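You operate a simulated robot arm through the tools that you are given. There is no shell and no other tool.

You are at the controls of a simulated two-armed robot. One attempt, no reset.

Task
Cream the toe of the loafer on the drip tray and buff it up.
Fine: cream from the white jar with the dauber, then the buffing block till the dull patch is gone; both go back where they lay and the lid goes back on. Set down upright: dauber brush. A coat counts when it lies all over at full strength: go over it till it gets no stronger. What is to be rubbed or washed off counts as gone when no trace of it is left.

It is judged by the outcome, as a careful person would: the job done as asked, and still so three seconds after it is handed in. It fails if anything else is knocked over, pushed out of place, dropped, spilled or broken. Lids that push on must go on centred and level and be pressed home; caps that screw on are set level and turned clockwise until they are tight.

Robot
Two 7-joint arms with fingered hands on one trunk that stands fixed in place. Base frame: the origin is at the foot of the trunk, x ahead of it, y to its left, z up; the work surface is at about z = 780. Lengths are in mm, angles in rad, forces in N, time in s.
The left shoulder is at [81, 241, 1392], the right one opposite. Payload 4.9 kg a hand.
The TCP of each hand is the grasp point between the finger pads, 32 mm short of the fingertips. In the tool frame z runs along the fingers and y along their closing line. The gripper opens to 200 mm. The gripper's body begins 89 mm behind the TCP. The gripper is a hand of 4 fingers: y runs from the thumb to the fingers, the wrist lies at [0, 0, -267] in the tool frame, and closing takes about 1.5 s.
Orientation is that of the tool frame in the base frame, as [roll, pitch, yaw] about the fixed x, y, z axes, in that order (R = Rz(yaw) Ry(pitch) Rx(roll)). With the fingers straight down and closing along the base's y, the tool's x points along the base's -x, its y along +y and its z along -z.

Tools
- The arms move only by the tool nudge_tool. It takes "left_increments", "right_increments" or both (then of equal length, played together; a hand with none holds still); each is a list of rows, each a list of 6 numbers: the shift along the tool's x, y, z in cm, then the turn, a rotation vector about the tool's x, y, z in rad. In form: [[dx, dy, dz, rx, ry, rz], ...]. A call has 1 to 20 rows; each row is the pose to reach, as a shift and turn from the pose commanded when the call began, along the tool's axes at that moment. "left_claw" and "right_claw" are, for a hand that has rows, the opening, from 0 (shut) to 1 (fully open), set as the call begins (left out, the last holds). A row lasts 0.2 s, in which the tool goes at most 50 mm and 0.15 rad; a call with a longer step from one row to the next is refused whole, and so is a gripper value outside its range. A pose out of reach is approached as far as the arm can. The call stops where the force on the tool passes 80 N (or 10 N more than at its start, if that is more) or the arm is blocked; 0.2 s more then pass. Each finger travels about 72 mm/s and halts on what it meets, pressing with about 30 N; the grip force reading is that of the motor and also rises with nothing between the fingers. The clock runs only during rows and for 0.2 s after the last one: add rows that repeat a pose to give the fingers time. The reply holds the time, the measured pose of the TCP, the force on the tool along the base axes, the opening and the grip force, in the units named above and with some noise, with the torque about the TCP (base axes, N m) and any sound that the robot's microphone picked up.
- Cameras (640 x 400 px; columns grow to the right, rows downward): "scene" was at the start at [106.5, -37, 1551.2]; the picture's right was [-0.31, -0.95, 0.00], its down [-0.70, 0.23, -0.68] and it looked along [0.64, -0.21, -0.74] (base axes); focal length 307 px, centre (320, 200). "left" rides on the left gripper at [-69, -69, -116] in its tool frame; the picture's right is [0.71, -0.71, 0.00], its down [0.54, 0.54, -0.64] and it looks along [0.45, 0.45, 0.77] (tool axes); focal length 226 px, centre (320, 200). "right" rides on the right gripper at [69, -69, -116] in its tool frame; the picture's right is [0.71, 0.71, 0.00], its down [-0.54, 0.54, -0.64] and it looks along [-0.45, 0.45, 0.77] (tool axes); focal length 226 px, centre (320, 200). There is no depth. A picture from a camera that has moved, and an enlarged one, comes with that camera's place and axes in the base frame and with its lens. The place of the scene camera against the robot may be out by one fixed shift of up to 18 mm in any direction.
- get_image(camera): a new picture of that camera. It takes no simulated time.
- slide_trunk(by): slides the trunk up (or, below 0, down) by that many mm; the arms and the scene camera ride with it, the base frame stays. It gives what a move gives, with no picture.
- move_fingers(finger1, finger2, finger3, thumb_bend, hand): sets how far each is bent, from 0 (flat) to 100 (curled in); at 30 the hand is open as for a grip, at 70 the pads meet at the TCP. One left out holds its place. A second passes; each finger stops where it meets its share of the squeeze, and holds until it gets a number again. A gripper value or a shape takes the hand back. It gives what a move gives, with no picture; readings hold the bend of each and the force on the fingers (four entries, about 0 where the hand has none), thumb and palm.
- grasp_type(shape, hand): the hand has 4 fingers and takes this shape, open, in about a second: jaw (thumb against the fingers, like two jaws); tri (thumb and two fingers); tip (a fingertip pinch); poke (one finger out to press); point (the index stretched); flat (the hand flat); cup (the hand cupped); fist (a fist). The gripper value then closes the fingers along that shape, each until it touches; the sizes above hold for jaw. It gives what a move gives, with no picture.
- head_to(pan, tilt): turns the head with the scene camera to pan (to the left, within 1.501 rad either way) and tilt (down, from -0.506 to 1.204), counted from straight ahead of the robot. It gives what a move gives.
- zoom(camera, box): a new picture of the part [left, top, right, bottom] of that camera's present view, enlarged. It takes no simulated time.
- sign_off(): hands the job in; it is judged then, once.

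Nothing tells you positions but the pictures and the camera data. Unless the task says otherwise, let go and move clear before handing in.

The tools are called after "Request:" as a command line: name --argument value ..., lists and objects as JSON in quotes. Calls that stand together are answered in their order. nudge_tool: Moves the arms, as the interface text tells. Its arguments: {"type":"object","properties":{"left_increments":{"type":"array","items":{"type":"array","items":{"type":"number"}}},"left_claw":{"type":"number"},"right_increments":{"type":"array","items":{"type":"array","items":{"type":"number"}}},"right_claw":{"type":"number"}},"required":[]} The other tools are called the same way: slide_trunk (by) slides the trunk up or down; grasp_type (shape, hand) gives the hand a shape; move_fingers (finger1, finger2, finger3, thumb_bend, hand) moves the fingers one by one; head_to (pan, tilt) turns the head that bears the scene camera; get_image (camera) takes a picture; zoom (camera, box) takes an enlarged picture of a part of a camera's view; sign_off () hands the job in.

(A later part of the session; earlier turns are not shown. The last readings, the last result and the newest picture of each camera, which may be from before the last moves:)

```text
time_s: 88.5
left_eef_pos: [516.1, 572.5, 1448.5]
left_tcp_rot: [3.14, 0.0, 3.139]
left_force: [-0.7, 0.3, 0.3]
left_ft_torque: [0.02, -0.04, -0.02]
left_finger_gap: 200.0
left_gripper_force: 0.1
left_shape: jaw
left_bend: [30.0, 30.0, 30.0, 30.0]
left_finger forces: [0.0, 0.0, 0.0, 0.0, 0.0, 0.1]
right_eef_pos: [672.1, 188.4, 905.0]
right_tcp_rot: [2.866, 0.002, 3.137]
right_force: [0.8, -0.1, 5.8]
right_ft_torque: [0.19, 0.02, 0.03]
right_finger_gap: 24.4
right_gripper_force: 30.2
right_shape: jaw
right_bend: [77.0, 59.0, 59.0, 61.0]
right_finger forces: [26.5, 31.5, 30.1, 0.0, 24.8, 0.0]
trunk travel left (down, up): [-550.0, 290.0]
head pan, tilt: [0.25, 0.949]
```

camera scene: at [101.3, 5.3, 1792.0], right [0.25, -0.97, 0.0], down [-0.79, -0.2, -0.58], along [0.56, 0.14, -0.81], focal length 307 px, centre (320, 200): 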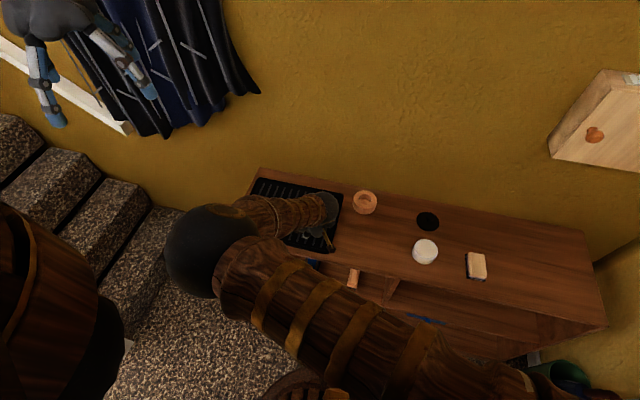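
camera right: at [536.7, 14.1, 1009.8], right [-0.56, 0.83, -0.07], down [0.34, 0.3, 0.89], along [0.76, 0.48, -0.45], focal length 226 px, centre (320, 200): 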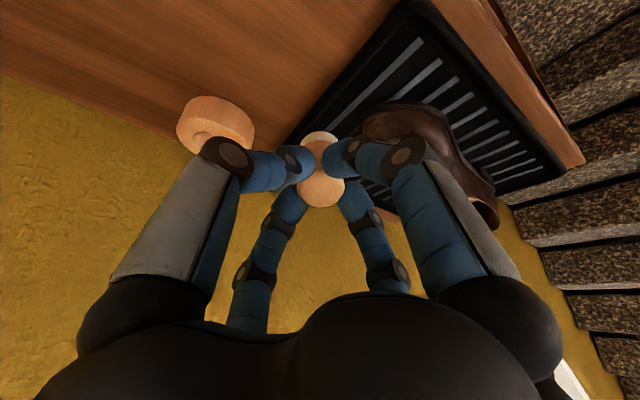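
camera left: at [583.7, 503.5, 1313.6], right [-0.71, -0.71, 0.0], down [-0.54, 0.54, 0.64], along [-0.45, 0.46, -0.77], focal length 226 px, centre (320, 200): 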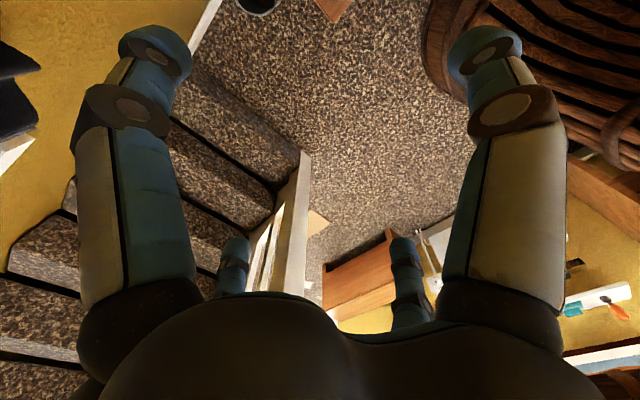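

Now rolling over the far side (away from the robot) and rubbing there.

Request:
nudge_tool --right_increments '[[-1.15, 0, 0.06, 0, 0.1, 0], [-2.3, 0, 0.2, 0, 0.2, 0], [-2.3, -0.6, 0.2, 0, 0.2, 0], [-2.3, -1.2, 0.2, 0, 0.2, 0], [-2.3, -0.6, 0.2, 0, 0.2, 0], [-2.3, 0, 0.2, 0, 0.2, 0], [-2.3, 0.6, 0.2, 0, 0.2, 0], [-2.3, 1.2, 0.2, 0, 0.2, 0], [-2.3, 0.6, 0.2, 0, 0.2, 0], [-2.3, 0, 0.2, 0, 0.2, 0]]'

```text
time_s: 90.7
left_eef_pos: [515.2, 573.5, 1448.7]
left_tcp_rot: [3.142, 0.0, 3.14]
left_force: [-0.5, -0.8, 0.6]
left_ft_torque: [0.0, 0.0, -0.01]
left_finger_gap: 200.0
left_gripper_force: 0.1
left_shape: jaw
left_bend: [30.0, 30.0, 30.0, 30.0]
left_finger forces: [0.0, 0.0, 0.0, 0.1, 0.0, 0.0]
right_eef_pos: [694.1, 190.4, 901.1]
right_tcp_rot: [2.862, -0.19, -3.089]
right_force: [0.1, 0.4, 3.6]
right_ft_torque: [0.07, 0.0, 0.01]
right_finger_gap: 24.3
right_gripper_force: 29.9
right_shape: jaw
right_bend: [78.0, 59.0, 59.0, 61.0]
right_finger forces: [25.8, 30.5, 29.5, 0.1, 25.1, 0.1]
trunk travel left (down, up): [-550.0, 290.0]
head pan, tilt: [0.25, 0.949]
```

Far side holds too. One more roll to +0.4 rad there, then lift and look.

Request:
nudge_tool --right_increments '[[-0.95, 0, 0.1, 0, 0.1, 0], [-1.85, 0, 0.3, 0, 0.2, 0], [-1.85, -0.5, 0.3, 0, 0.2, 0], [-1.85, -1.0, 0.3, 0, 0.2, 0], [-1.85, -0.5, 0.3, 0, 0.2, 0], [-1.85, 0, 0.3, 0, 0.2, 0], [-1.85, 0.5, 0.3, 0, 0.2, 0], [-1.85, 1.0, 0.3, 0, 0.2, 0], [-1.85, 0.5, 0.3, 0, 0.2, 0], [-1.85, 0, 0.3, 0, 0.2, 0]]'

```text
time_s: 92.9
left_eef_pos: [516.6, 572.7, 1446.8]
left_tcp_rot: [3.14, -0.001, 3.138]
left_force: [0.5, -0.2, 0.3]
left_ft_torque: [0.02, 0.01, 0.0]
left_finger_gap: 199.9
left_gripper_force: 0.0
left_shape: jaw
left_bend: [30.0, 30.0, 30.0, 30.0]
left_finger forces: [0.1, 0.0, 0.0, 0.1, 0.0, 0.0]
right_eef_pos: [663.3, 179.4, 907.7]
right_tcp_rot: [2.845, -0.381, -3.03]
right_force: [0.6, 0.4, 0.3]
right_ft_torque: [-0.01, -0.01, -0.04]
right_finger_gap: 24.4
right_gripper_force: 30.0
right_shape: jaw
right_bend: [77.0, 59.0, 59.0, 61.0]
right_finger forces: [25.0, 30.0, 30.0, 0.0, 25.6, 0.0]
right hand out of reach, approached as far as the arm can: row 1, 2, 3, 4, 5, 6, 7, 8, 9, 10
trunk travel left (down, up): [-550.0, 290.0]
head pan, tilt: [0.25, 0.949]
```

The far-most roll is out of reach at this trunk height. I'll lift away, roll back and look at the coat.

Request:
nudge_tool --right_increments '[[1, 0, -3, 0, -0.1, 0], [2, 0, -6, 0, -0.2, 0], [3, 0, -8, 0, -0.3, 0], [4, 0, -9, 0, -0.4, 0], [4, 0, -9, 0, -0.4, 0]]'

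Request:
zoom --camera "right" --box '[230, 40, 410, 184]'

```text
time_s: 94.1
left_eef_pos: [515.2, 574.0, 1446.7]
left_tcp_rot: [-3.14, -0.003, 3.139]
left_force: [-1.3, 0.8, -0.5]
left_ft_torque: [-0.04, 0.02, 0.02]
left_finger_gap: 199.8
left_gripper_force: 0.0
left_shape: jaw
left_bend: [30.0, 30.0, 30.0, 30.0]
left_finger forces: [0.0, 0.0, 0.1, 0.1, 0.1, 0.0]
right_eef_pos: [661.5, 155.3, 1001.3]
right_tcp_rot: [2.867, 0.002, 3.139]
right_force: [0.2, 1.1, -1.4]
right_ft_torque: [-0.01, 0.0, 0.01]
right_finger_gap: 24.2
right_gripper_force: 29.8
right_shape: jaw
right_bend: [77.0, 59.0, 59.0, 61.0]
right_finger forces: [24.4, 30.0, 29.8, 0.0, 25.4, 0.0]
trunk travel left (down, up): [-550.0, 290.0]
head pan, tilt: [0.25, 0.949]
```

```text
2.78 times, centred on (320, 112) of right
camera zoom: at [591.4, 56.8, 1092.0], right [-0.71, 0.68, 0.19], down [0.54, 0.35, 0.77], along [0.46, 0.64, -0.61], focal length 628 px, centre (320, 444)
```

zoom: 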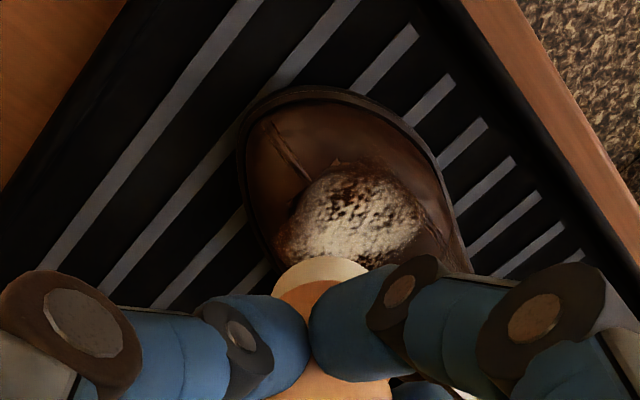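

I'll enlarge the patch area.

Request:
zoom --camera "right" --box '[300, 85, 370, 141]'

```text
7.14 times, centred on (335, 113) of right
camera zoom: at [591.4, 56.8, 1092.0], right [-0.71, 0.68, 0.19], down [0.54, 0.35, 0.77], along [0.46, 0.64, -0.61], focal length 1615 px, centre (213, 821)
```

zoom: 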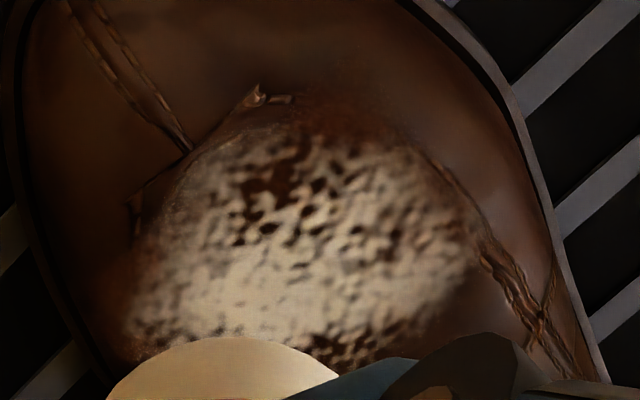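

The shoe seems to have crept a little toward its heel relative to the tray bars. I'll move the hand aside and compare carefully from the scene camera.

Request:
nudge_tool --right_increments '[[1.5, -4.5, -0.5, 0.08, 0, 0], [2, -9, -1, 0.17, 0, 0], [2, -13.5, -1, 0.27, 0, 0], [2, -18, -1, 0.27, 0, 0], [2, -20, -1, 0.27, 0, 0], [2, -20, -1, 0.27, 0, 0]]'

Request:
head_to --pan 0.3 --tilt 0.85

Request:
get_image --camera "scene"

Request:
get_image --camera "right"

```text
time_s: 95.5
left_eef_pos: [516.1, 572.5, 1446.8]
left_tcp_rot: [3.14, -0.002, 3.139]
left_force: [0.5, 0.4, -1.0]
left_ft_torque: [-0.04, 0.01, 0.0]
left_finger_gap: 199.9
left_gripper_force: 0.0
left_shape: jaw
left_bend: [30.0, 30.0, 30.0, 30.0]
left_finger forces: [0.0, 0.0, 0.0, 0.0, 0.0, 0.1]
right_eef_pos: [639.3, -41.6, 955.0]
right_tcp_rot: [3.136, 0.002, 3.139]
right_force: [0.6, 0.0, -1.2]
right_ft_torque: [0.01, -0.01, -0.04]
right_finger_gap: 24.4
right_gripper_force: 30.2
right_shape: jaw
right_bend: [77.0, 59.0, 59.0, 61.0]
right_finger forces: [24.4, 30.0, 29.8, 0.0, 25.3, 0.1]
trunk travel left (down, up): [-550.0, 290.0]
head pan, tilt: [0.25, 0.949]
```

```text
time_s: 96.2
left_eef_pos: [515.2, 573.6, 1446.9]
left_tcp_rot: [3.141, -0.004, 3.138]
left_force: [0.8, 0.2, -0.6]
left_ft_torque: [-0.02, 0.02, 0.0]
left_finger_gap: 199.8
left_gripper_force: 0.0
left_shape: jaw
left_bend: [30.0, 30.0, 30.0, 30.0]
left_finger forces: [0.0, 0.0, 0.0, 0.0, 0.0, 0.0]
right_eef_pos: [641.6, -40.2, 956.1]
right_tcp_rot: [3.138, 0.002, 3.138]
right_force: [0.5, 0.2, 0.3]
right_ft_torque: [0.01, 0.02, 0.0]
right_finger_gap: 24.4
right_gripper_force: 30.4
right_shape: jaw
right_bend: [77.0, 59.0, 59.0, 61.0]
right_finger forces: [24.4, 30.1, 29.8, 0.0, 25.3, 0.0]
trunk travel left (down, up): [-550.0, 290.0]
head pan, tilt: [0.3, 0.85]
```

```text
taken
camera scene: at [105.6, 11.2, 1799.4], right [0.3, -0.96, 0.0], down [-0.72, -0.22, -0.66], along [0.63, 0.19, -0.75], focal length 307 px, centre (320, 200)
```

scene: 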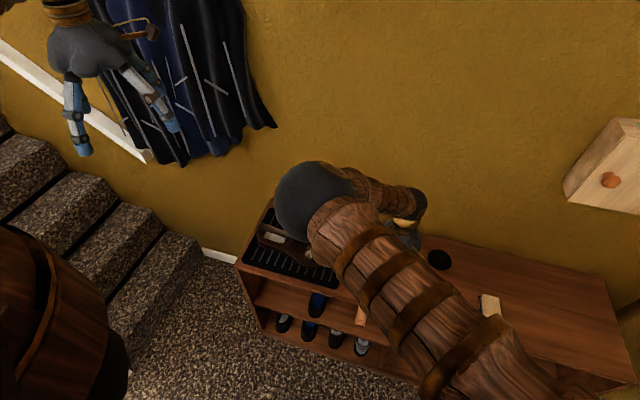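

```text
taken
camera right: at [570.6, -110.4, 1070.9], right [-0.71, 0.71, 0.0], down [0.54, 0.54, 0.65], along [0.46, 0.46, -0.76], focal length 226 px, centre (320, 200)
```

right: 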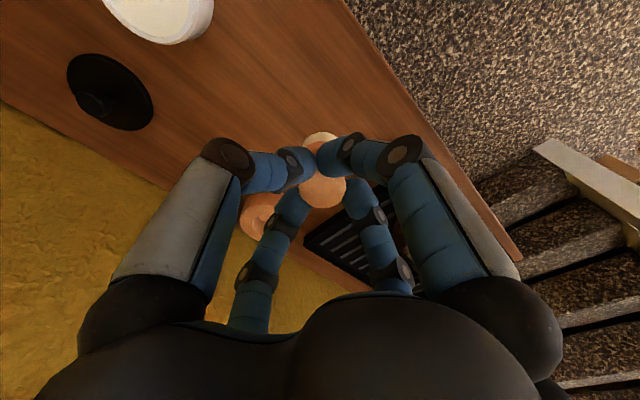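

The elbow hides the shoe here. I'll return to the earlier inspection pose over the toe to compare the shoe's place with the tray bars like-for-like.

Request:
nudge_tool --right_increments '[[-0.5, 2, -3.8, 0, 0, 0], [-1, 6.5, -3.8, -0.07, 0, 0], [-1.7, 11, -3.8, -0.14, 0, 0], [-2.5, 15.5, -3.8, -0.21, 0, 0], [-3.3, 20, -3.8, -0.27, 0, 0], [-3.3, 21.9, -3.8, -0.27, 0, 0], [-3.3, 21.9, -3.8, -0.27, 0, 0]]'

Request:
zoom --camera "right" --box '[230, 40, 410, 184]'

Request:
get_image --camera "right"

```text
time_s: 97.8
left_eef_pos: [516.3, 572.9, 1446.9]
left_tcp_rot: [3.14, -0.001, 3.137]
left_force: [0.0, -0.4, 0.2]
left_ft_torque: [0.0, 0.0, -0.01]
left_finger_gap: 200.2
left_gripper_force: 0.0
left_shape: jaw
left_bend: [30.0, 30.0, 30.0, 30.0]
left_finger forces: [0.1, 0.1, 0.0, 0.1, 0.0, 0.0]
right_eef_pos: [675.7, 176.0, 993.2]
right_tcp_rot: [2.866, 0.002, 3.14]
right_force: [0.1, -0.4, -0.7]
right_ft_torque: [-0.02, 0.0, 0.02]
right_finger_gap: 24.4
right_gripper_force: 30.4
right_shape: jaw
right_bend: [77.0, 59.0, 59.0, 61.0]
right_finger forces: [24.4, 30.0, 30.0, 0.0, 25.5, 0.0]
trunk travel left (down, up): [-550.0, 290.0]
head pan, tilt: [0.3, 0.85]
```

```text
2.78 times, centred on (320, 112) of right
camera zoom: at [606.1, 78.2, 1085.8], right [-0.71, 0.68, 0.19], down [0.54, 0.34, 0.77], along [0.46, 0.64, -0.61], focal length 628 px, centre (320, 444)
```

zoom: 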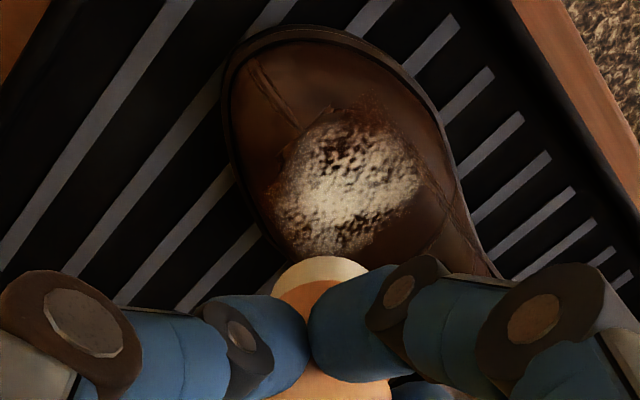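

```text
taken
camera right: at [606.1, 78.2, 1085.8], right [-0.71, 0.68, 0.19], down [0.54, 0.34, 0.77], along [0.46, 0.64, -0.61], focal length 226 px, centre (320, 200)
```

right: 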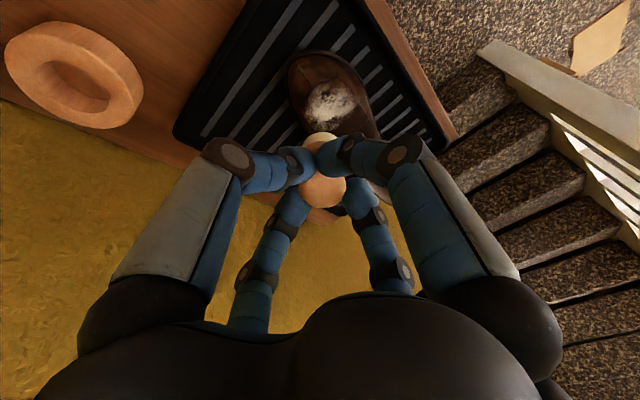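

The shoe has crept roughly 10 mm toward the robot and 14 mm toward its heel. I'll hold it with the left hand: pull the right hand aside, and bring the left hand over the heel to look.

Request:
nudge_tool --right_increments '[[0.4, -2.1, -0.6, 0.03, 0, 0], [0.7, -4.2, -1.2, 0.06, 0, 0], [1.0, -6.3, -1.7, 0.09, 0, 0], [1.4, -8.4, -2.3, 0.12, 0, 0], [1.7, -10.5, -2.9, 0.15, 0, 0], [2.1, -12.6, -3.5, 0.18, 0, 0], [2.5, -14.7, -4.1, 0.21, 0, 0], [2.8, -16.8, -4.6, 0.24, 0, 0], [3.1, -18.9, -5.2, 0.27, 0, 0], [3.5, -20.9, -5.8, 0.27, 0, 0]]' --left_increments '[[-1.2, -1, 3.5, 0, 0, 0], [-2.4, -2, 7.5, 0, 0, 0], [-3.6, -3, 11.5, 0, 0, 0], [-4.8, -4, 15.5, 0, 0, 0], [-6, -5, 19.5, 0, 0, 0], [-7.2, -6, 23.5, 0, 0, 0], [-8.4, -7, 27.5, 0, 0, 0], [-9.6, -8, 31.5, 0, 0, 0], [-10.8, -9, 35.5, 0, 0, 0], [-12, -10, 38, 0, 0, 0]]'

Request:
get_image --camera "left"

Request:
get_image --camera "scene"

```text
time_s: 100.0
left_eef_pos: [635.1, 471.5, 1067.9]
left_tcp_rot: [3.138, -0.002, 3.14]
left_force: [0.2, -0.7, -0.1]
left_ft_torque: [0.02, 0.01, 0.01]
left_finger_gap: 199.9
left_gripper_force: 0.1
left_shape: jaw
left_bend: [30.0, 30.0, 30.0, 30.0]
left_finger forces: [0.0, 0.1, 0.1, 0.0, 0.0, 0.0]
right_eef_pos: [639.4, -44.0, 993.0]
right_tcp_rot: [3.134, 0.001, 3.14]
right_force: [0.9, 0.2, -0.5]
right_ft_torque: [0.03, 0.01, 0.01]
right_finger_gap: 24.1
right_gripper_force: 30.1
right_shape: jaw
right_bend: [77.0, 59.0, 59.0, 61.0]
right_finger forces: [24.3, 30.0, 29.9, 0.0, 25.3, 0.0]
trunk travel left (down, up): [-550.0, 290.0]
head pan, tilt: [0.3, 0.85]
```

```text
taken
camera left: at [703.6, 402.0, 1183.2], right [-0.71, -0.71, 0.0], down [-0.54, 0.54, 0.64], along [-0.45, 0.46, -0.76], focal length 226 px, centre (320, 200)
```

left: 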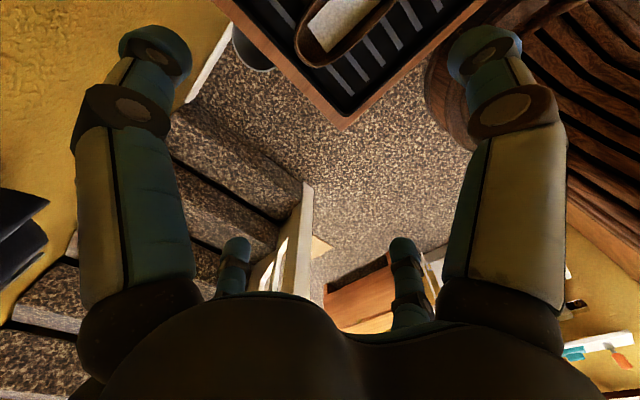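

```text
taken
camera scene: at [107.1, 8.4, 1799.5], right [0.3, -0.96, 0.0], down [-0.72, -0.22, -0.66], along [0.63, 0.2, -0.75], focal length 307 px, centre (320, 200)
```

scene: 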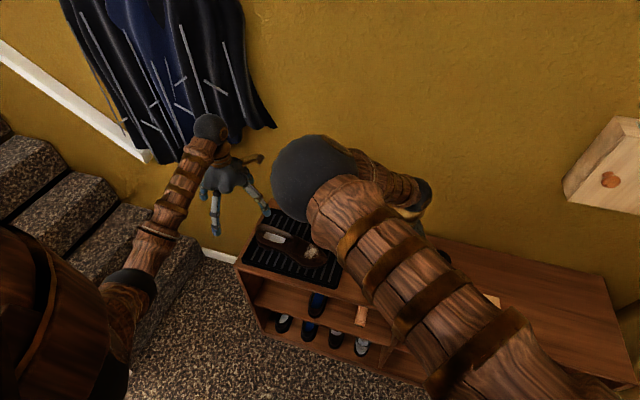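

Both views now show the shoe. Zooming to read its place, and the heel.

Request:
zoom --camera "scene" --box '[230, 190, 350, 300]'

Request:
zoom --camera "left" --box '[260, 0, 480, 130]'

```text
3.64 times, centred on (290, 245) of scene
camera zoom: at [107.1, 8.4, 1799.5], right [0.3, -0.96, 0.0], down [-0.72, -0.22, -0.66], along [0.63, 0.2, -0.75], focal length 1117 px, centre (429, 36)
```

zoom: 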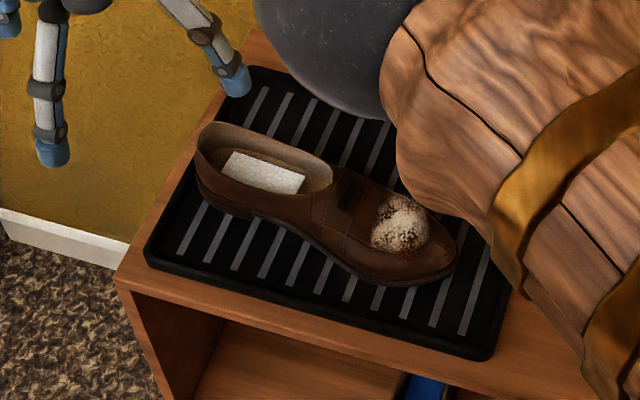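

```text
2.91 times, centred on (370, 65) of left
camera zoom: at [703.6, 402.0, 1183.2], right [-0.71, -0.71, 0.0], down [-0.54, 0.54, 0.64], along [-0.45, 0.46, -0.76], focal length 658 px, centre (174, 593)
```

zoom: 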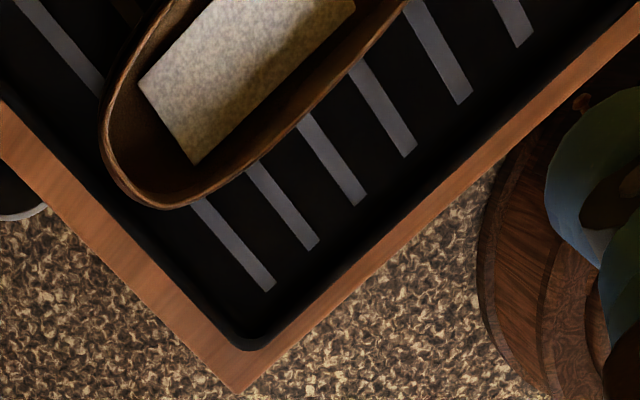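

The shoe has only slid (about −8, +16 mm), not turned. I'll put the left hand in a pinch shape and come over the heel's back wall at about (688,447).

Request:
grasp_type --shape "tip" --hand "left"

Request:
nudge_tool --left_increments '[[-1.8, -0.8, 3.5, 0, 0, 0], [-3.6, -1.6, 7, 0, 0, 0], [-5.3, -2.4, 10, 0, 0, 0], [-5.3, -2.4, 10, 0, 0, 0], [-5.3, -2.4, 10, 0, 0, 0], [-5.3, -2.4, 10, 0, 0, 0]]' --left_claw 0.4

Request:
get_image --camera "left"

Request:
zoom --camera "scene" --box '[200, 150, 340, 280]'

```text
time_s: 100.9
left_eef_pos: [632.7, 473.4, 1067.7]
left_tcp_rot: [-3.141, -0.002, 3.136]
left_force: [1.4, -0.5, -0.1]
left_ft_torque: [-0.01, -0.02, 0.02]
left_finger_gap: 199.9
left_gripper_force: 0.0
left_shape: tip
left_bend: [16.0, 30.0, 16.0, 30.0]
left_finger forces: [0.0, 0.0, 0.0, 0.0, 0.0, 0.0]
right_eef_pos: [639.0, -42.5, 991.5]
right_tcp_rot: [3.138, 0.001, 3.138]
right_force: [-0.8, 0.8, -0.6]
right_ft_torque: [-0.05, 0.02, -0.01]
right_finger_gap: 24.1
right_gripper_force: 29.5
right_shape: jaw
right_bend: [77.0, 59.0, 59.0, 61.0]
right_finger forces: [24.5, 29.9, 30.0, 0.1, 25.2, 0.0]
trunk travel left (down, up): [-550.0, 290.0]
head pan, tilt: [0.3, 0.85]
```

```text
time_s: 102.3
left_eef_pos: [687.9, 446.2, 966.8]
left_tcp_rot: [-3.14, -0.003, 3.14]
left_force: [0.5, 0.1, -0.6]
left_ft_torque: [0.0, 0.01, -0.02]
left_finger_gap: 80.3
left_gripper_force: 0.1
left_shape: tip
left_bend: [16.0, 42.0, 16.0, 41.0]
left_finger forces: [0.1, 0.0, 0.0, 0.1, 0.0, 0.0]
right_eef_pos: [639.3, -42.6, 993.0]
right_tcp_rot: [3.136, 0.001, 3.139]
right_force: [0.3, -0.1, 0.6]
right_ft_torque: [-0.03, 0.02, -0.04]
right_finger_gap: 24.1
right_gripper_force: 29.8
right_shape: jaw
right_bend: [77.0, 59.0, 59.0, 61.0]
right_finger forces: [24.4, 30.0, 30.0, 0.0, 25.3, 0.0]
trunk travel left (down, up): [-550.0, 290.0]
head pan, tilt: [0.3, 0.85]
```

```text
taken
camera left: at [755.7, 377.5, 1082.9], right [-0.71, -0.71, 0.0], down [-0.54, 0.54, 0.64], along [-0.45, 0.46, -0.77], focal length 226 px, centre (320, 200)
```

left: 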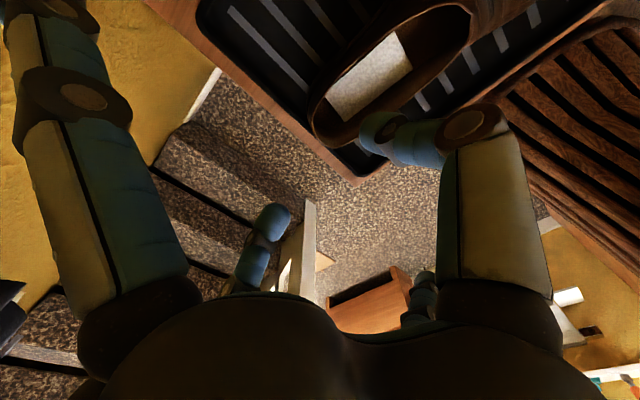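

```text
3.08 times, centred on (270, 215) of scene
camera zoom: at [106.1, 10.6, 1799.4], right [0.3, -0.96, 0.0], down [-0.72, -0.22, -0.66], along [0.63, 0.19, -0.75], focal length 946 px, centre (474, 154)
```

zoom: 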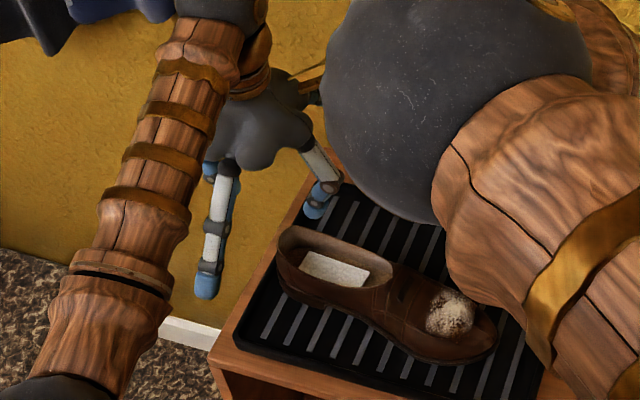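

The hand is lined up over the heel wall (thumb will go inside the opening, finger outside). Lowering part way to check.

Request:
nudge_tool --left_increments '[[0, 0, 2.5, 0, 0, 0], [0, 0, 5, 0, 0, 0], [0, 0, 7, 0, 0, 0], [0, 0, 7, 0, 0, 0]]'

Request:
zoom --camera "left" --box '[200, 40, 480, 240]'

Request:
zoom --camera "scene" --box '[200, 170, 340, 280]'

```text
time_s: 103.3
left_eef_pos: [686.4, 446.4, 896.5]
left_tcp_rot: [-3.141, -0.001, 3.138]
left_force: [0.0, 0.4, 0.1]
left_ft_torque: [0.01, -0.01, -0.01]
left_finger_gap: 80.4
left_gripper_force: 0.0
left_shape: tip
left_bend: [16.0, 42.0, 16.0, 41.0]
left_finger forces: [0.0, 0.0, 0.1, 0.0, 0.0, 0.0]
right_eef_pos: [640.3, -42.1, 992.3]
right_tcp_rot: [3.136, 0.002, 3.137]
right_force: [-0.1, -0.1, -1.8]
right_ft_torque: [0.01, 0.03, 0.0]
right_finger_gap: 24.2
right_gripper_force: 29.9
right_shape: jaw
right_bend: [77.0, 59.0, 59.0, 61.0]
right_finger forces: [24.4, 30.0, 30.0, 0.1, 25.1, 0.1]
trunk travel left (down, up): [-550.0, 290.0]
head pan, tilt: [0.3, 0.85]
```

```text
2.00 times, centred on (340, 140) of left
camera zoom: at [754.9, 377.3, 1013.3], right [-0.71, -0.71, 0.0], down [-0.54, 0.54, 0.64], along [-0.45, 0.46, -0.77], focal length 452 px, centre (280, 320)
```

zoom: 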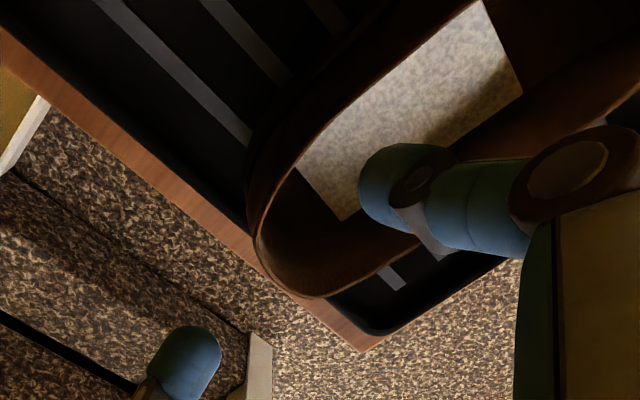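

```text
3.64 times, centred on (270, 225) of scene
camera zoom: at [105.6, 10.7, 1799.5], right [0.3, -0.96, 0.0], down [-0.72, -0.22, -0.66], along [0.63, 0.19, -0.75], focal length 1117 px, centre (502, 109)
```

zoom: 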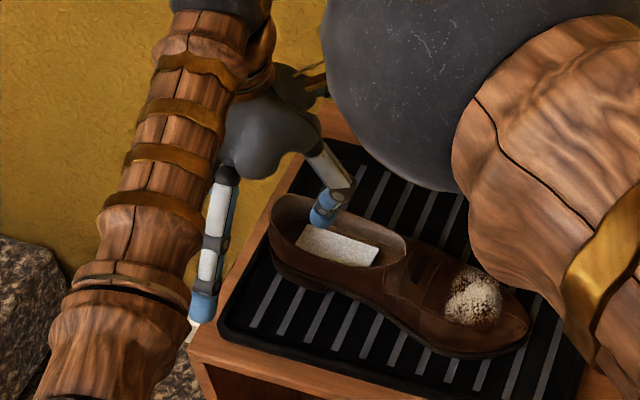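

The wall lies a few millimetres beyond the hand centre. I'll shift 4 mm and lower so the tips straddle the heel wall, then close gently.

Request:
nudge_tool --left_increments '[[0.2, 0.5, 0.5, 0, 0, 0], [0.2, 0.5, 2, 0, 0, 0], [0.2, 0.5, 3.6, 0, 0, 0], [0.2, 0.5, 3.6, 0, 0, 0]]'

Request:
zoom --camera "left" --box '[200, 40, 480, 240]'

```text
time_s: 104.3
left_eef_pos: [687.1, 452.8, 861.3]
left_tcp_rot: [-3.141, 0.0, 3.138]
left_force: [0.2, 0.6, 0.1]
left_ft_torque: [0.01, -0.03, 0.03]
left_finger_gap: 80.7
left_gripper_force: 0.0
left_shape: tip
left_bend: [16.0, 42.0, 16.0, 41.0]
left_finger forces: [0.0, 0.0, 0.0, 0.0, 0.0, 0.1]
right_eef_pos: [637.3, -42.2, 992.8]
right_tcp_rot: [3.136, 0.003, 3.137]
right_force: [0.4, 0.0, -0.1]
right_ft_torque: [0.02, -0.02, 0.01]
right_finger_gap: 24.1
right_gripper_force: 30.3
right_shape: jaw
right_bend: [77.0, 59.0, 59.0, 61.0]
right_finger forces: [24.4, 30.0, 30.1, 0.0, 25.2, 0.1]
trunk travel left (down, up): [-550.0, 290.0]
head pan, tilt: [0.3, 0.85]
```

```text
2.00 times, centred on (340, 140) of left
camera zoom: at [754.6, 383.9, 978.3], right [-0.71, -0.7, 0.0], down [-0.54, 0.54, 0.64], along [-0.45, 0.46, -0.77], focal length 452 px, centre (280, 320)
```

zoom: 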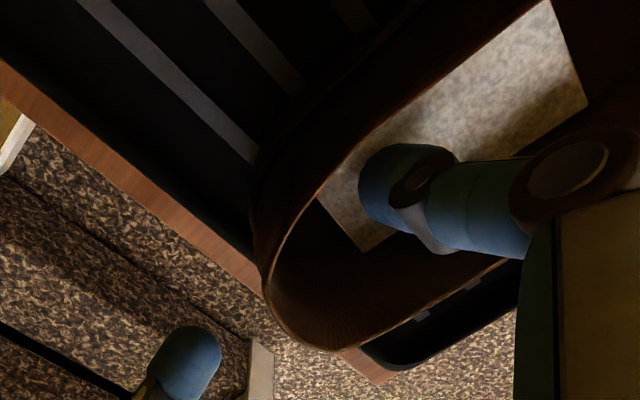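

The heel wall is centred between thumb and finger. Closing the pinch.

Request:
nudge_tool --left_increments '[[0, 0, 0, 0, 0, 0], [0, 0, 0, 0, 0, 0], [0, 0, 0, 0, 0, 0], [0, 0, 0, 0, 0, 0], [0, 0, 0, 0, 0, 0], [0, 0, 0, 0, 0, 0], [0, 0, 0, 0, 0, 0]]' --left_claw 0.0

Request:
zoom --camera "left" --box '[200, 40, 480, 240]'

Request:
zoom --camera "scene" --box '[200, 170, 340, 280]'

```text
time_s: 105.9
left_eef_pos: [687.0, 453.6, 863.1]
left_tcp_rot: [-3.14, -0.002, 3.138]
left_force: [0.1, -0.5, 0.7]
left_ft_torque: [0.01, -0.01, 0.02]
left_finger_gap: 17.0
left_gripper_force: 30.0
left_shape: tip
left_bend: [29.0, 70.0, 29.0, 56.0]
left_finger forces: [0.0, 24.6, 0.1, 0.0, 26.9, 0.1]
right_eef_pos: [638.6, -41.7, 993.0]
right_tcp_rot: [3.138, 0.002, 3.139]
right_force: [0.0, 0.4, -1.5]
right_ft_torque: [0.04, -0.02, -0.01]
right_finger_gap: 24.3
right_gripper_force: 30.0
right_shape: jaw
right_bend: [77.0, 59.0, 59.0, 61.0]
right_finger forces: [24.5, 30.0, 30.0, 0.0, 25.2, 0.1]
trunk travel left (down, up): [-550.0, 290.0]
head pan, tilt: [0.3, 0.85]
```

```text
2.00 times, centred on (340, 140) of left
camera zoom: at [754.8, 383.7, 978.1], right [-0.71, -0.71, 0.0], down [-0.54, 0.54, 0.64], along [-0.45, 0.46, -0.77], focal length 452 px, centre (280, 320)
```

zoom: 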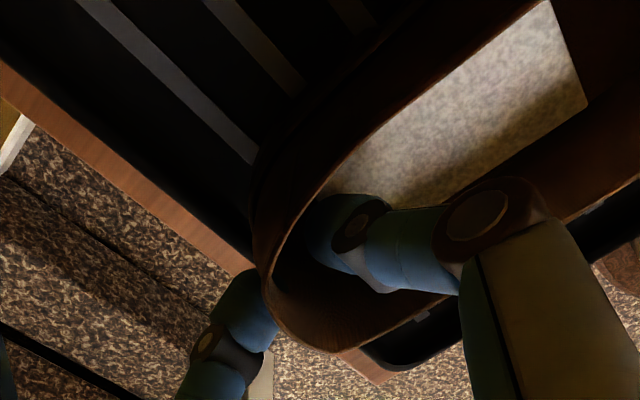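

```text
3.64 times, centred on (270, 225) of scene
camera zoom: at [106.0, 10.6, 1799.5], right [0.3, -0.96, 0.0], down [-0.72, -0.22, -0.66], along [0.63, 0.19, -0.75], focal length 1117 px, centre (502, 109)
```

zoom: 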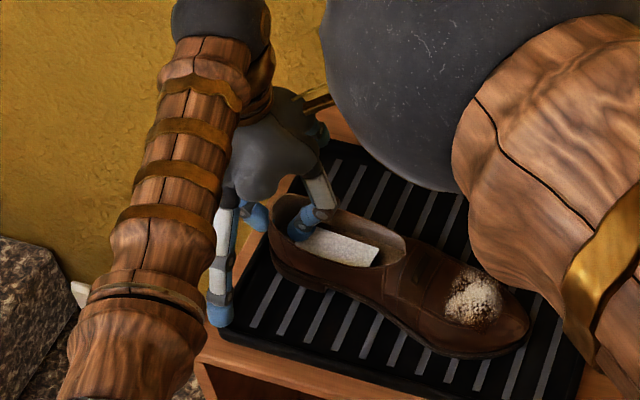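

The heel is held securely without shifting. I'll slide the shoe slowly back toward its original place (+8, −16 mm).

Request:
nudge_tool --left_increments '[[-0.2, -0.4, 0, 0, 0, 0], [-0.4, -0.8, 0, 0, 0, 0], [-0.6, -1.2, 0, 0, 0, 0], [-0.8, -1.6, 0, 0, 0, 0], [-0.8, -1.6, 0, 0, 0, 0]]'

Request:
zoom --camera "scene" --box '[200, 170, 340, 280]'

```text
time_s: 107.1
left_eef_pos: [692.6, 437.4, 861.8]
left_tcp_rot: [3.141, 0.0, 3.139]
left_force: [-0.1, 5.5, 3.7]
left_ft_torque: [0.19, 0.01, 0.01]
left_finger_gap: 16.8
left_gripper_force: 29.6
left_shape: tip
left_bend: [29.0, 70.0, 29.0, 56.0]
left_finger forces: [0.0, 30.6, 0.1, 0.1, 25.7, 0.0]
right_eef_pos: [639.0, -43.9, 992.6]
right_tcp_rot: [3.135, 0.001, 3.14]
right_force: [0.6, -0.9, -1.0]
right_ft_torque: [-0.01, 0.0, -0.03]
right_finger_gap: 24.2
right_gripper_force: 29.9
right_shape: jaw
right_bend: [77.0, 59.0, 59.0, 61.0]
right_finger forces: [24.4, 30.0, 30.1, 0.1, 25.2, 0.1]
trunk travel left (down, up): [-550.0, 290.0]
head pan, tilt: [0.3, 0.85]
```

```text
3.64 times, centred on (270, 225) of scene
camera zoom: at [105.3, 11.2, 1799.5], right [0.3, -0.96, 0.0], down [-0.72, -0.22, -0.66], along [0.63, 0.19, -0.75], focal length 1117 px, centre (502, 109)
```

zoom: 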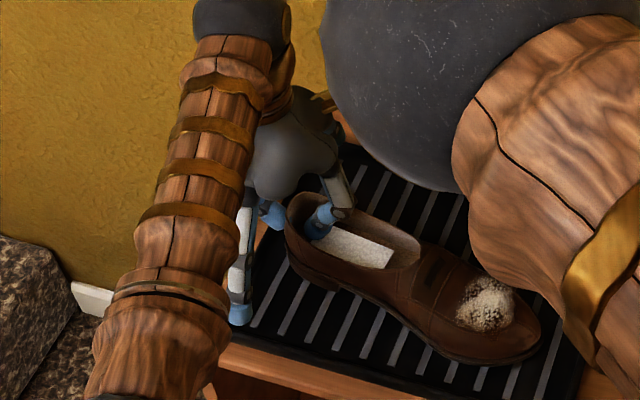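

The shoe is back near its original place and firmly held. Bringing the dauber back over the toe, tilted to its slope.

Request:
nudge_tool --right_increments '[[-0.7, 4.4, 0, 0, 0, 0], [-1.4, 8.8, 0, -0.07, 0, 0], [-2.1, 13.2, 0, -0.14, 0, 0], [-2.8, 17.6, 0, -0.21, 0, 0], [-3.4, 21.5, 0, -0.27, 0, 0], [-3.4, 22, 0, -0.27, 0, 0], [-3.4, 22, 0, -0.27, 0, 0]]'

Request:
zoom --camera "right" --box '[230, 40, 410, 184]'

Request:
get_image --camera "scene"

```text
time_s: 108.7
left_eef_pos: [693.5, 437.6, 862.3]
left_tcp_rot: [3.14, 0.001, 3.138]
left_force: [1.6, 1.7, 5.1]
left_ft_torque: [0.07, -0.02, 0.01]
left_finger_gap: 16.9
left_gripper_force: 30.1
left_shape: tip
left_bend: [29.0, 70.0, 29.0, 56.0]
left_finger forces: [0.1, 29.1, 0.0, 0.0, 27.9, 0.0]
right_eef_pos: [671.7, 178.8, 994.9]
right_tcp_rot: [2.865, 0.001, 3.14]
right_force: [0.5, 0.5, -1.0]
right_ft_torque: [-0.02, -0.04, 0.0]
right_finger_gap: 24.2
right_gripper_force: 30.0
right_shape: jaw
right_bend: [77.0, 59.0, 59.0, 61.0]
right_finger forces: [24.3, 30.2, 30.0, 0.1, 25.4, 0.1]
trunk travel left (down, up): [-550.0, 290.0]
head pan, tilt: [0.3, 0.85]
```

```text
2.78 times, centred on (320, 112) of right
camera zoom: at [602.6, 81.3, 1086.9], right [-0.71, 0.68, 0.19], down [0.54, 0.34, 0.77], along [0.46, 0.64, -0.61], focal length 628 px, centre (320, 444)
```

zoom: 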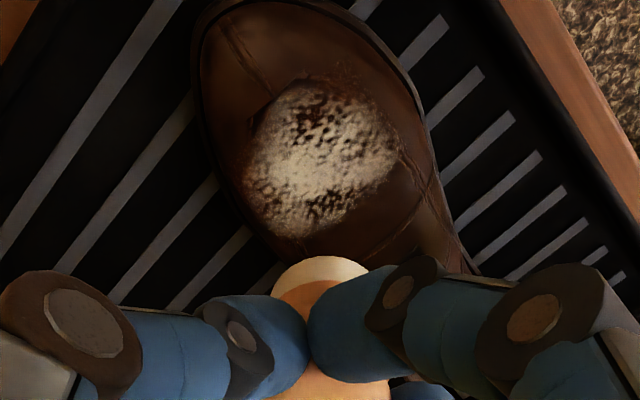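

```text
taken
camera scene: at [105.3, 10.6, 1799.5], right [0.3, -0.96, 0.0], down [-0.72, -0.22, -0.66], along [0.63, 0.19, -0.75], focal length 307 px, centre (320, 200)
```

scene: 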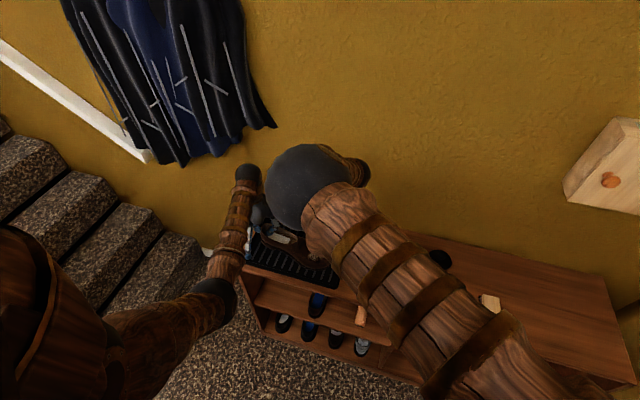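

Compared with the first reference, the toe is now ~12 mm toward the robot — the shoe pivoted slightly while being dragged. I'll turn the left grip about 0.05 rad to swing the toe back.

Request:
nudge_tool --left_increments '[[0, 0, 0, 0, 0, -0.02], [0, 0, 0, 0, 0, -0.04], [0.2, 0, 0, 0, 0, -0.06], [0.3, 0, 0, 0, 0, -0.06]]'

Request:
zoom --camera "right" --box '[230, 40, 410, 184]'

```text
time_s: 109.7
left_eef_pos: [690.5, 436.4, 861.5]
left_tcp_rot: [-3.141, -0.002, -3.085]
left_force: [2.4, 1.1, 1.1]
left_ft_torque: [0.0, -0.06, 0.02]
left_finger_gap: 16.7
left_gripper_force: 29.7
left_shape: tip
left_bend: [29.0, 70.0, 29.0, 56.0]
left_finger forces: [0.1, 27.6, 0.0, 0.1, 26.8, 0.1]
right_eef_pos: [673.0, 178.3, 994.6]
right_tcp_rot: [2.868, 0.001, 3.138]
right_force: [0.4, 0.5, -1.0]
right_ft_torque: [-0.02, -0.01, 0.04]
right_finger_gap: 24.1
right_gripper_force: 29.3
right_shape: jaw
right_bend: [77.0, 59.0, 59.0, 61.0]
right_finger forces: [24.4, 30.1, 30.1, 0.0, 25.3, 0.0]
trunk travel left (down, up): [-550.0, 290.0]
head pan, tilt: [0.3, 0.85]
```

```text
2.78 times, centred on (320, 112) of right
camera zoom: at [602.8, 81.0, 1086.7], right [-0.71, 0.68, 0.19], down [0.54, 0.35, 0.77], along [0.46, 0.64, -0.61], focal length 628 px, centre (320, 444)
```

zoom: 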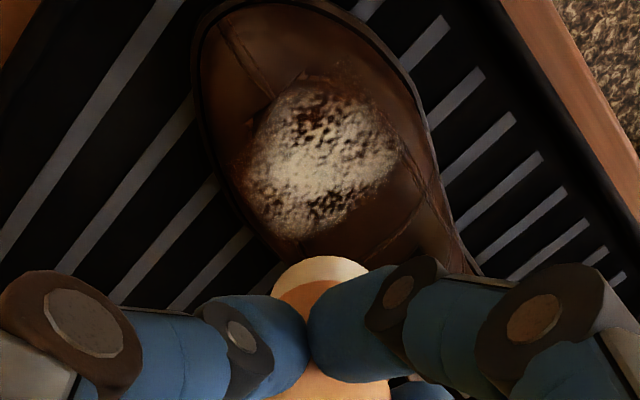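

The pinch pivots rather than turns the shoe, but it holds the shoe lengthwise. The near-side rubbing itself pushes the toe back outward, so I'll work there next, using the updated patch position.

Request:
nudge_tool --right_increments '[[1, -0.4, 2, 0, -0.05, 0], [2, -0.8, 4, 0, -0.1, 0], [3, -1.2, 6, 0, -0.15, 0], [3.85, -1.57, 7.6, 0, -0.2, 0], [3.85, -1.57, 7.6, 0, -0.2, 0]]'

Request:
zoom --camera "right" --box '[230, 60, 410, 204]'

```text
time_s: 110.9
left_eef_pos: [690.9, 437.0, 862.5]
left_tcp_rot: [-3.141, -0.001, -3.084]
left_force: [-0.5, 1.1, 1.7]
left_ft_torque: [0.06, 0.0, 0.04]
left_finger_gap: 16.9
left_gripper_force: 30.4
left_shape: tip
left_bend: [29.0, 70.0, 29.0, 56.0]
left_finger forces: [0.1, 27.8, 0.0, 0.0, 27.6, 0.1]
right_eef_pos: [635.6, 185.3, 917.4]
right_tcp_rot: [2.861, 0.193, 3.084]
right_force: [0.3, 0.2, 0.0]
right_ft_torque: [0.03, 0.02, 0.02]
right_finger_gap: 24.2
right_gripper_force: 29.7
right_shape: jaw
right_bend: [77.0, 59.0, 59.0, 61.0]
right_finger forces: [24.4, 30.0, 29.9, 0.1, 25.0, 0.0]
trunk travel left (down, up): [-550.0, 290.0]
head pan, tilt: [0.3, 0.85]
```

```text
2.78 times, centred on (320, 132) of right
camera zoom: at [543.0, 92.0, 993.4], right [-0.69, 0.72, 0.06], down [0.4, 0.32, 0.86], along [0.6, 0.62, -0.51], focal length 628 px, centre (320, 389)
```

zoom: 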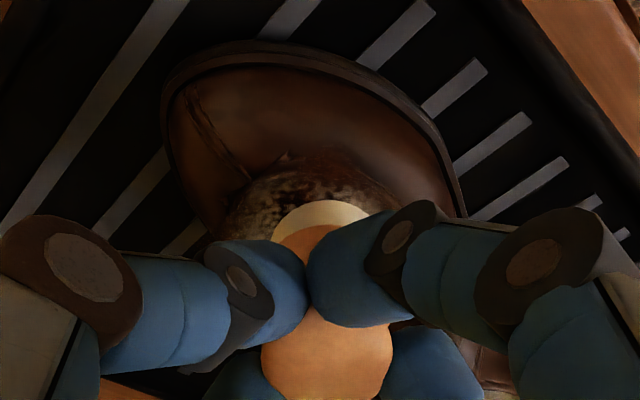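

Approaching contact.

Request:
nudge_tool --right_increments '[[0, 0, 0.6, 0, 0, 0], [0, 0, 1.1, 0, 0, 0], [0, 0, 1.3, 0, 0, 0], [0, 0, 1.3, 0, 0, 0]]'

```text
time_s: 111.9
left_eef_pos: [689.9, 435.5, 862.4]
left_tcp_rot: [3.141, 0.0, -3.084]
left_force: [-1.3, 0.4, 0.8]
left_ft_torque: [0.08, 0.03, 0.03]
left_finger_gap: 17.0
left_gripper_force: 29.8
left_shape: tip
left_bend: [29.0, 70.0, 29.0, 56.0]
left_finger forces: [0.0, 27.2, 0.0, 0.1, 27.8, 0.0]
right_eef_pos: [637.7, 187.8, 904.2]
right_tcp_rot: [2.862, 0.193, 3.085]
right_force: [0.0, 0.4, -0.8]
right_ft_torque: [-0.03, -0.01, 0.02]
right_finger_gap: 24.2
right_gripper_force: 29.7
right_shape: jaw
right_bend: [77.0, 59.0, 59.0, 61.0]
right_finger forces: [24.3, 29.9, 29.9, 0.1, 25.1, 0.0]
trunk travel left (down, up): [-550.0, 290.0]
head pan, tilt: [0.3, 0.85]
```

Request:
nudge_tool --right_increments '[[0, 0, 0.15, 0, 0, 0], [0, 0, 0.3, 0, 0, 0], [0, 0, 0.4, 0, 0, 0], [0, 0, 0.4, 0, 0, 0]]'

```text
time_s: 112.9
left_eef_pos: [689.4, 435.9, 862.5]
left_tcp_rot: [3.14, -0.001, -3.083]
left_force: [0.6, 0.3, 1.9]
left_ft_torque: [0.09, -0.05, 0.02]
left_finger_gap: 16.9
left_gripper_force: 29.9
left_shape: tip
left_bend: [29.0, 70.0, 29.0, 56.0]
left_finger forces: [0.0, 27.9, 0.0, 0.0, 27.7, 0.0]
right_eef_pos: [638.0, 188.7, 901.4]
right_tcp_rot: [2.861, 0.197, 3.085]
right_force: [-2.1, -1.6, 11.5]
right_ft_torque: [-0.06, -0.08, -0.02]
right_finger_gap: 24.4
right_gripper_force: 29.5
right_shape: jaw
right_bend: [78.0, 59.0, 59.0, 61.0]
right_finger forces: [25.3, 31.5, 30.7, 0.0, 27.0, 0.0]
trunk travel left (down, up): [-550.0, 290.0]
head pan, tilt: [0.3, 0.85]
```

Contact at 12 N as predicted, shoe held. Rubbing lengthwise here.

Request:
nudge_tool --right_increments '[[0, -0.6, 0, 0, 0, 0], [0, -1.2, 0, 0, 0, 0], [0, -1.6, 0.03, 0, 0, 0], [0, -1.0, 0, 0, 0, 0], [0, -0.4, 0, 0, 0, 0], [0, 0.2, 0, 0, 0, 0], [0, 0.8, 0, 0, 0, 0], [0, 1.4, 0, 0, 0, 0], [0, 0.8, 0, 0, 0, 0], [0, 0.2, 0, 0, 0, 0], [0, -0.4, 0, 0, 0, 0], [0, -1.0, 0, 0, 0, 0], [0, -1.6, 0.03, 0, 0, 0], [0, -1.0, 0, 0, 0, 0], [0, -0.4, 0, 0, 0, 0], [0, 0.2, 0, 0, 0, 0], [0, 0.8, 0, 0, 0, 0], [0, 1.4, 0, 0, 0, 0], [0, 0.7, 0, 0, 0, 0], [0, 0, 0, 0, 0, 0]]'

Request:
zoom --camera "right" --box '[230, 60, 410, 204]'

```text
time_s: 117.1
left_eef_pos: [690.0, 437.2, 863.3]
left_tcp_rot: [-3.141, 0.001, -3.083]
left_force: [0.2, 1.6, 2.2]
left_ft_torque: [0.07, -0.02, 0.0]
left_finger_gap: 17.0
left_gripper_force: 29.9
left_shape: tip
left_bend: [29.0, 70.0, 29.0, 56.0]
left_finger forces: [0.1, 28.2, 0.0, 0.0, 28.4, 0.1]
right_eef_pos: [636.9, 189.3, 901.7]
right_tcp_rot: [2.86, 0.198, 3.085]
right_force: [-1.4, 1.4, 8.9]
right_ft_torque: [0.1, -0.06, 0.03]
right_finger_gap: 24.2
right_gripper_force: 29.5
right_shape: jaw
right_bend: [78.0, 59.0, 59.0, 61.0]
right_finger forces: [25.0, 30.5, 29.7, 0.1, 26.0, 0.0]
trunk travel left (down, up): [-550.0, 290.0]
head pan, tilt: [0.3, 0.85]
```

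```text
2.78 times, centred on (320, 132) of right
camera zoom: at [545.8, 96.2, 977.9], right [-0.69, 0.72, 0.06], down [0.4, 0.32, 0.86], along [0.6, 0.62, -0.51], focal length 628 px, centre (320, 389)
```

zoom: 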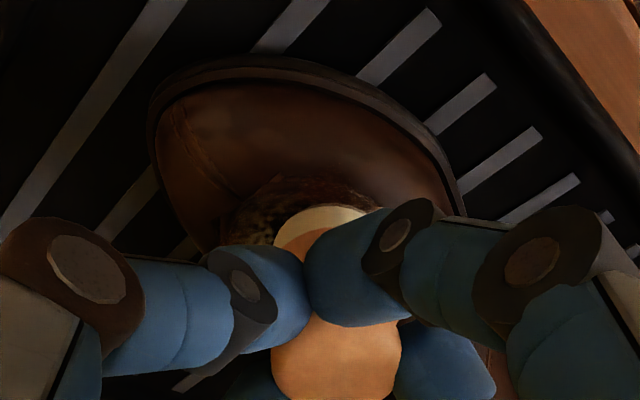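

Holding well. Rolling further to the near side and rubbing.

Request:
nudge_tool --right_increments '[[0.9, 0, 0.1, 0, -0.1, 0], [1.79, 0, 0.28, 0, -0.2, 0], [1.79, -0.6, 0.28, 0, -0.2, 0], [1.79, -1.2, 0.28, 0, -0.2, 0], [1.79, -1.6, 0.3, 0, -0.2, 0], [1.79, -1.0, 0.28, 0, -0.2, 0], [1.79, -0.4, 0.28, 0, -0.2, 0], [1.79, 0.2, 0.28, 0, -0.2, 0], [1.79, 0.8, 0.28, 0, -0.2, 0], [1.79, 1.4, 0.28, 0, -0.2, 0], [1.79, 0.8, 0.28, 0, -0.2, 0], [1.79, 0.2, 0.28, 0, -0.2, 0], [1.79, -0.4, 0.28, 0, -0.2, 0], [1.79, -1.0, 0.28, 0, -0.2, 0], [1.79, -1.6, 0.3, 0, -0.2, 0], [1.79, -0.8, 0.28, 0, -0.2, 0], [1.79, 0, 0.28, 0, -0.2, 0]]'

```text
time_s: 120.7
left_eef_pos: [689.3, 436.6, 864.8]
left_tcp_rot: [3.138, 0.002, -3.085]
left_force: [-1.6, 2.0, 1.1]
left_ft_torque: [0.13, 0.04, 0.01]
left_finger_gap: 17.1
left_gripper_force: 29.9
left_shape: tip
left_bend: [29.0, 70.0, 29.0, 56.0]
left_finger forces: [0.0, 28.7, 0.1, 0.1, 27.5, 0.0]
right_eef_pos: [623.2, 177.7, 892.5]
right_tcp_rot: [2.855, 0.388, 3.022]
right_force: [-9.6, -8.7, 14.3]
right_ft_torque: [-0.21, 0.21, -0.07]
right_finger_gap: 23.8
right_gripper_force: 30.0
right_shape: jaw
right_bend: [78.0, 77.0, 59.0, 62.0]
right_finger forces: [27.6, 29.7, 29.1, 0.1, 31.3, 0.1]
trunk travel left (down, up): [-550.0, 290.0]
head pan, tilt: [0.3, 0.85]
```

Force is higher and one finger shifted on the neck. I'll lift off and look.

Request:
nudge_tool --right_increments '[[0, 0, -1, 0, 0, 0], [0, 0, -3, 0, 0, 0], [0, 0, -6, 0, 0, 0], [-2, -1, -8.5, 0, 0.1, 0], [-4, -2, -9, 0, 0.2, 0], [-4, -2, -9, 0, 0.2, 0]]'

Request:
get_image --camera "right"

Request:
zoom --camera "right" --box '[230, 40, 410, 224]'

```text
time_s: 122.1
left_eef_pos: [688.7, 434.0, 861.5]
left_tcp_rot: [3.14, -0.002, -3.086]
left_force: [-3.3, 1.3, 3.0]
left_ft_torque: [0.08, 0.11, -0.02]
left_finger_gap: 17.5
left_gripper_force: 30.4
left_shape: tip
left_bend: [29.0, 71.0, 29.0, 56.0]
left_finger forces: [0.1, 28.4, 0.1, 0.1, 28.6, 0.0]
right_eef_pos: [621.8, 144.4, 984.7]
right_tcp_rot: [2.859, 0.194, 3.084]
right_force: [0.8, -0.5, 0.2]
right_ft_torque: [-0.01, -0.01, 0.02]
right_finger_gap: 23.1
right_gripper_force: 30.5
right_shape: jaw
right_bend: [78.0, 77.0, 77.0, 62.0]
right_finger forces: [27.8, 29.3, 26.0, 0.0, 25.3, 0.0]
trunk travel left (down, up): [-550.0, 290.0]
head pan, tilt: [0.3, 0.85]
```

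```text
taken
camera right: at [531.1, 50.7, 1062.3], right [-0.69, 0.72, 0.06], down [0.4, 0.32, 0.86], along [0.6, 0.62, -0.51], focal length 226 px, centre (320, 200)
```

right: 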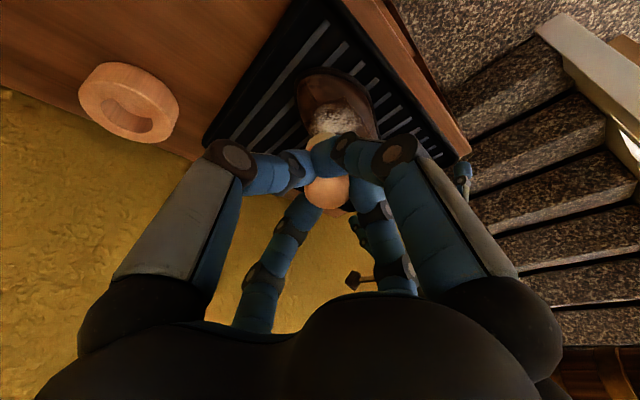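

```text
2.17 times, centred on (320, 132) of right
camera zoom: at [531.1, 50.7, 1062.3], right [-0.69, 0.72, 0.06], down [0.4, 0.32, 0.86], along [0.6, 0.62, -0.51], focal length 491 px, centre (320, 348)
```

zoom: 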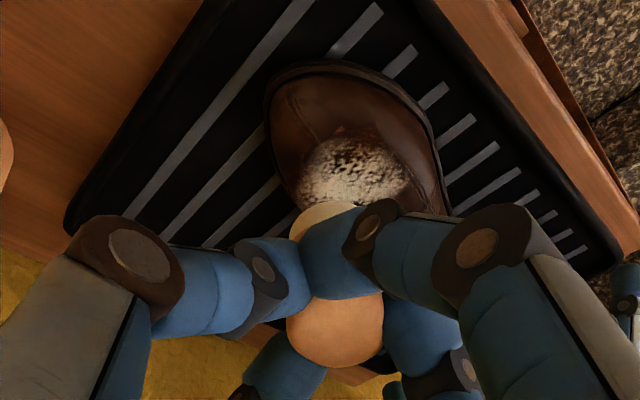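

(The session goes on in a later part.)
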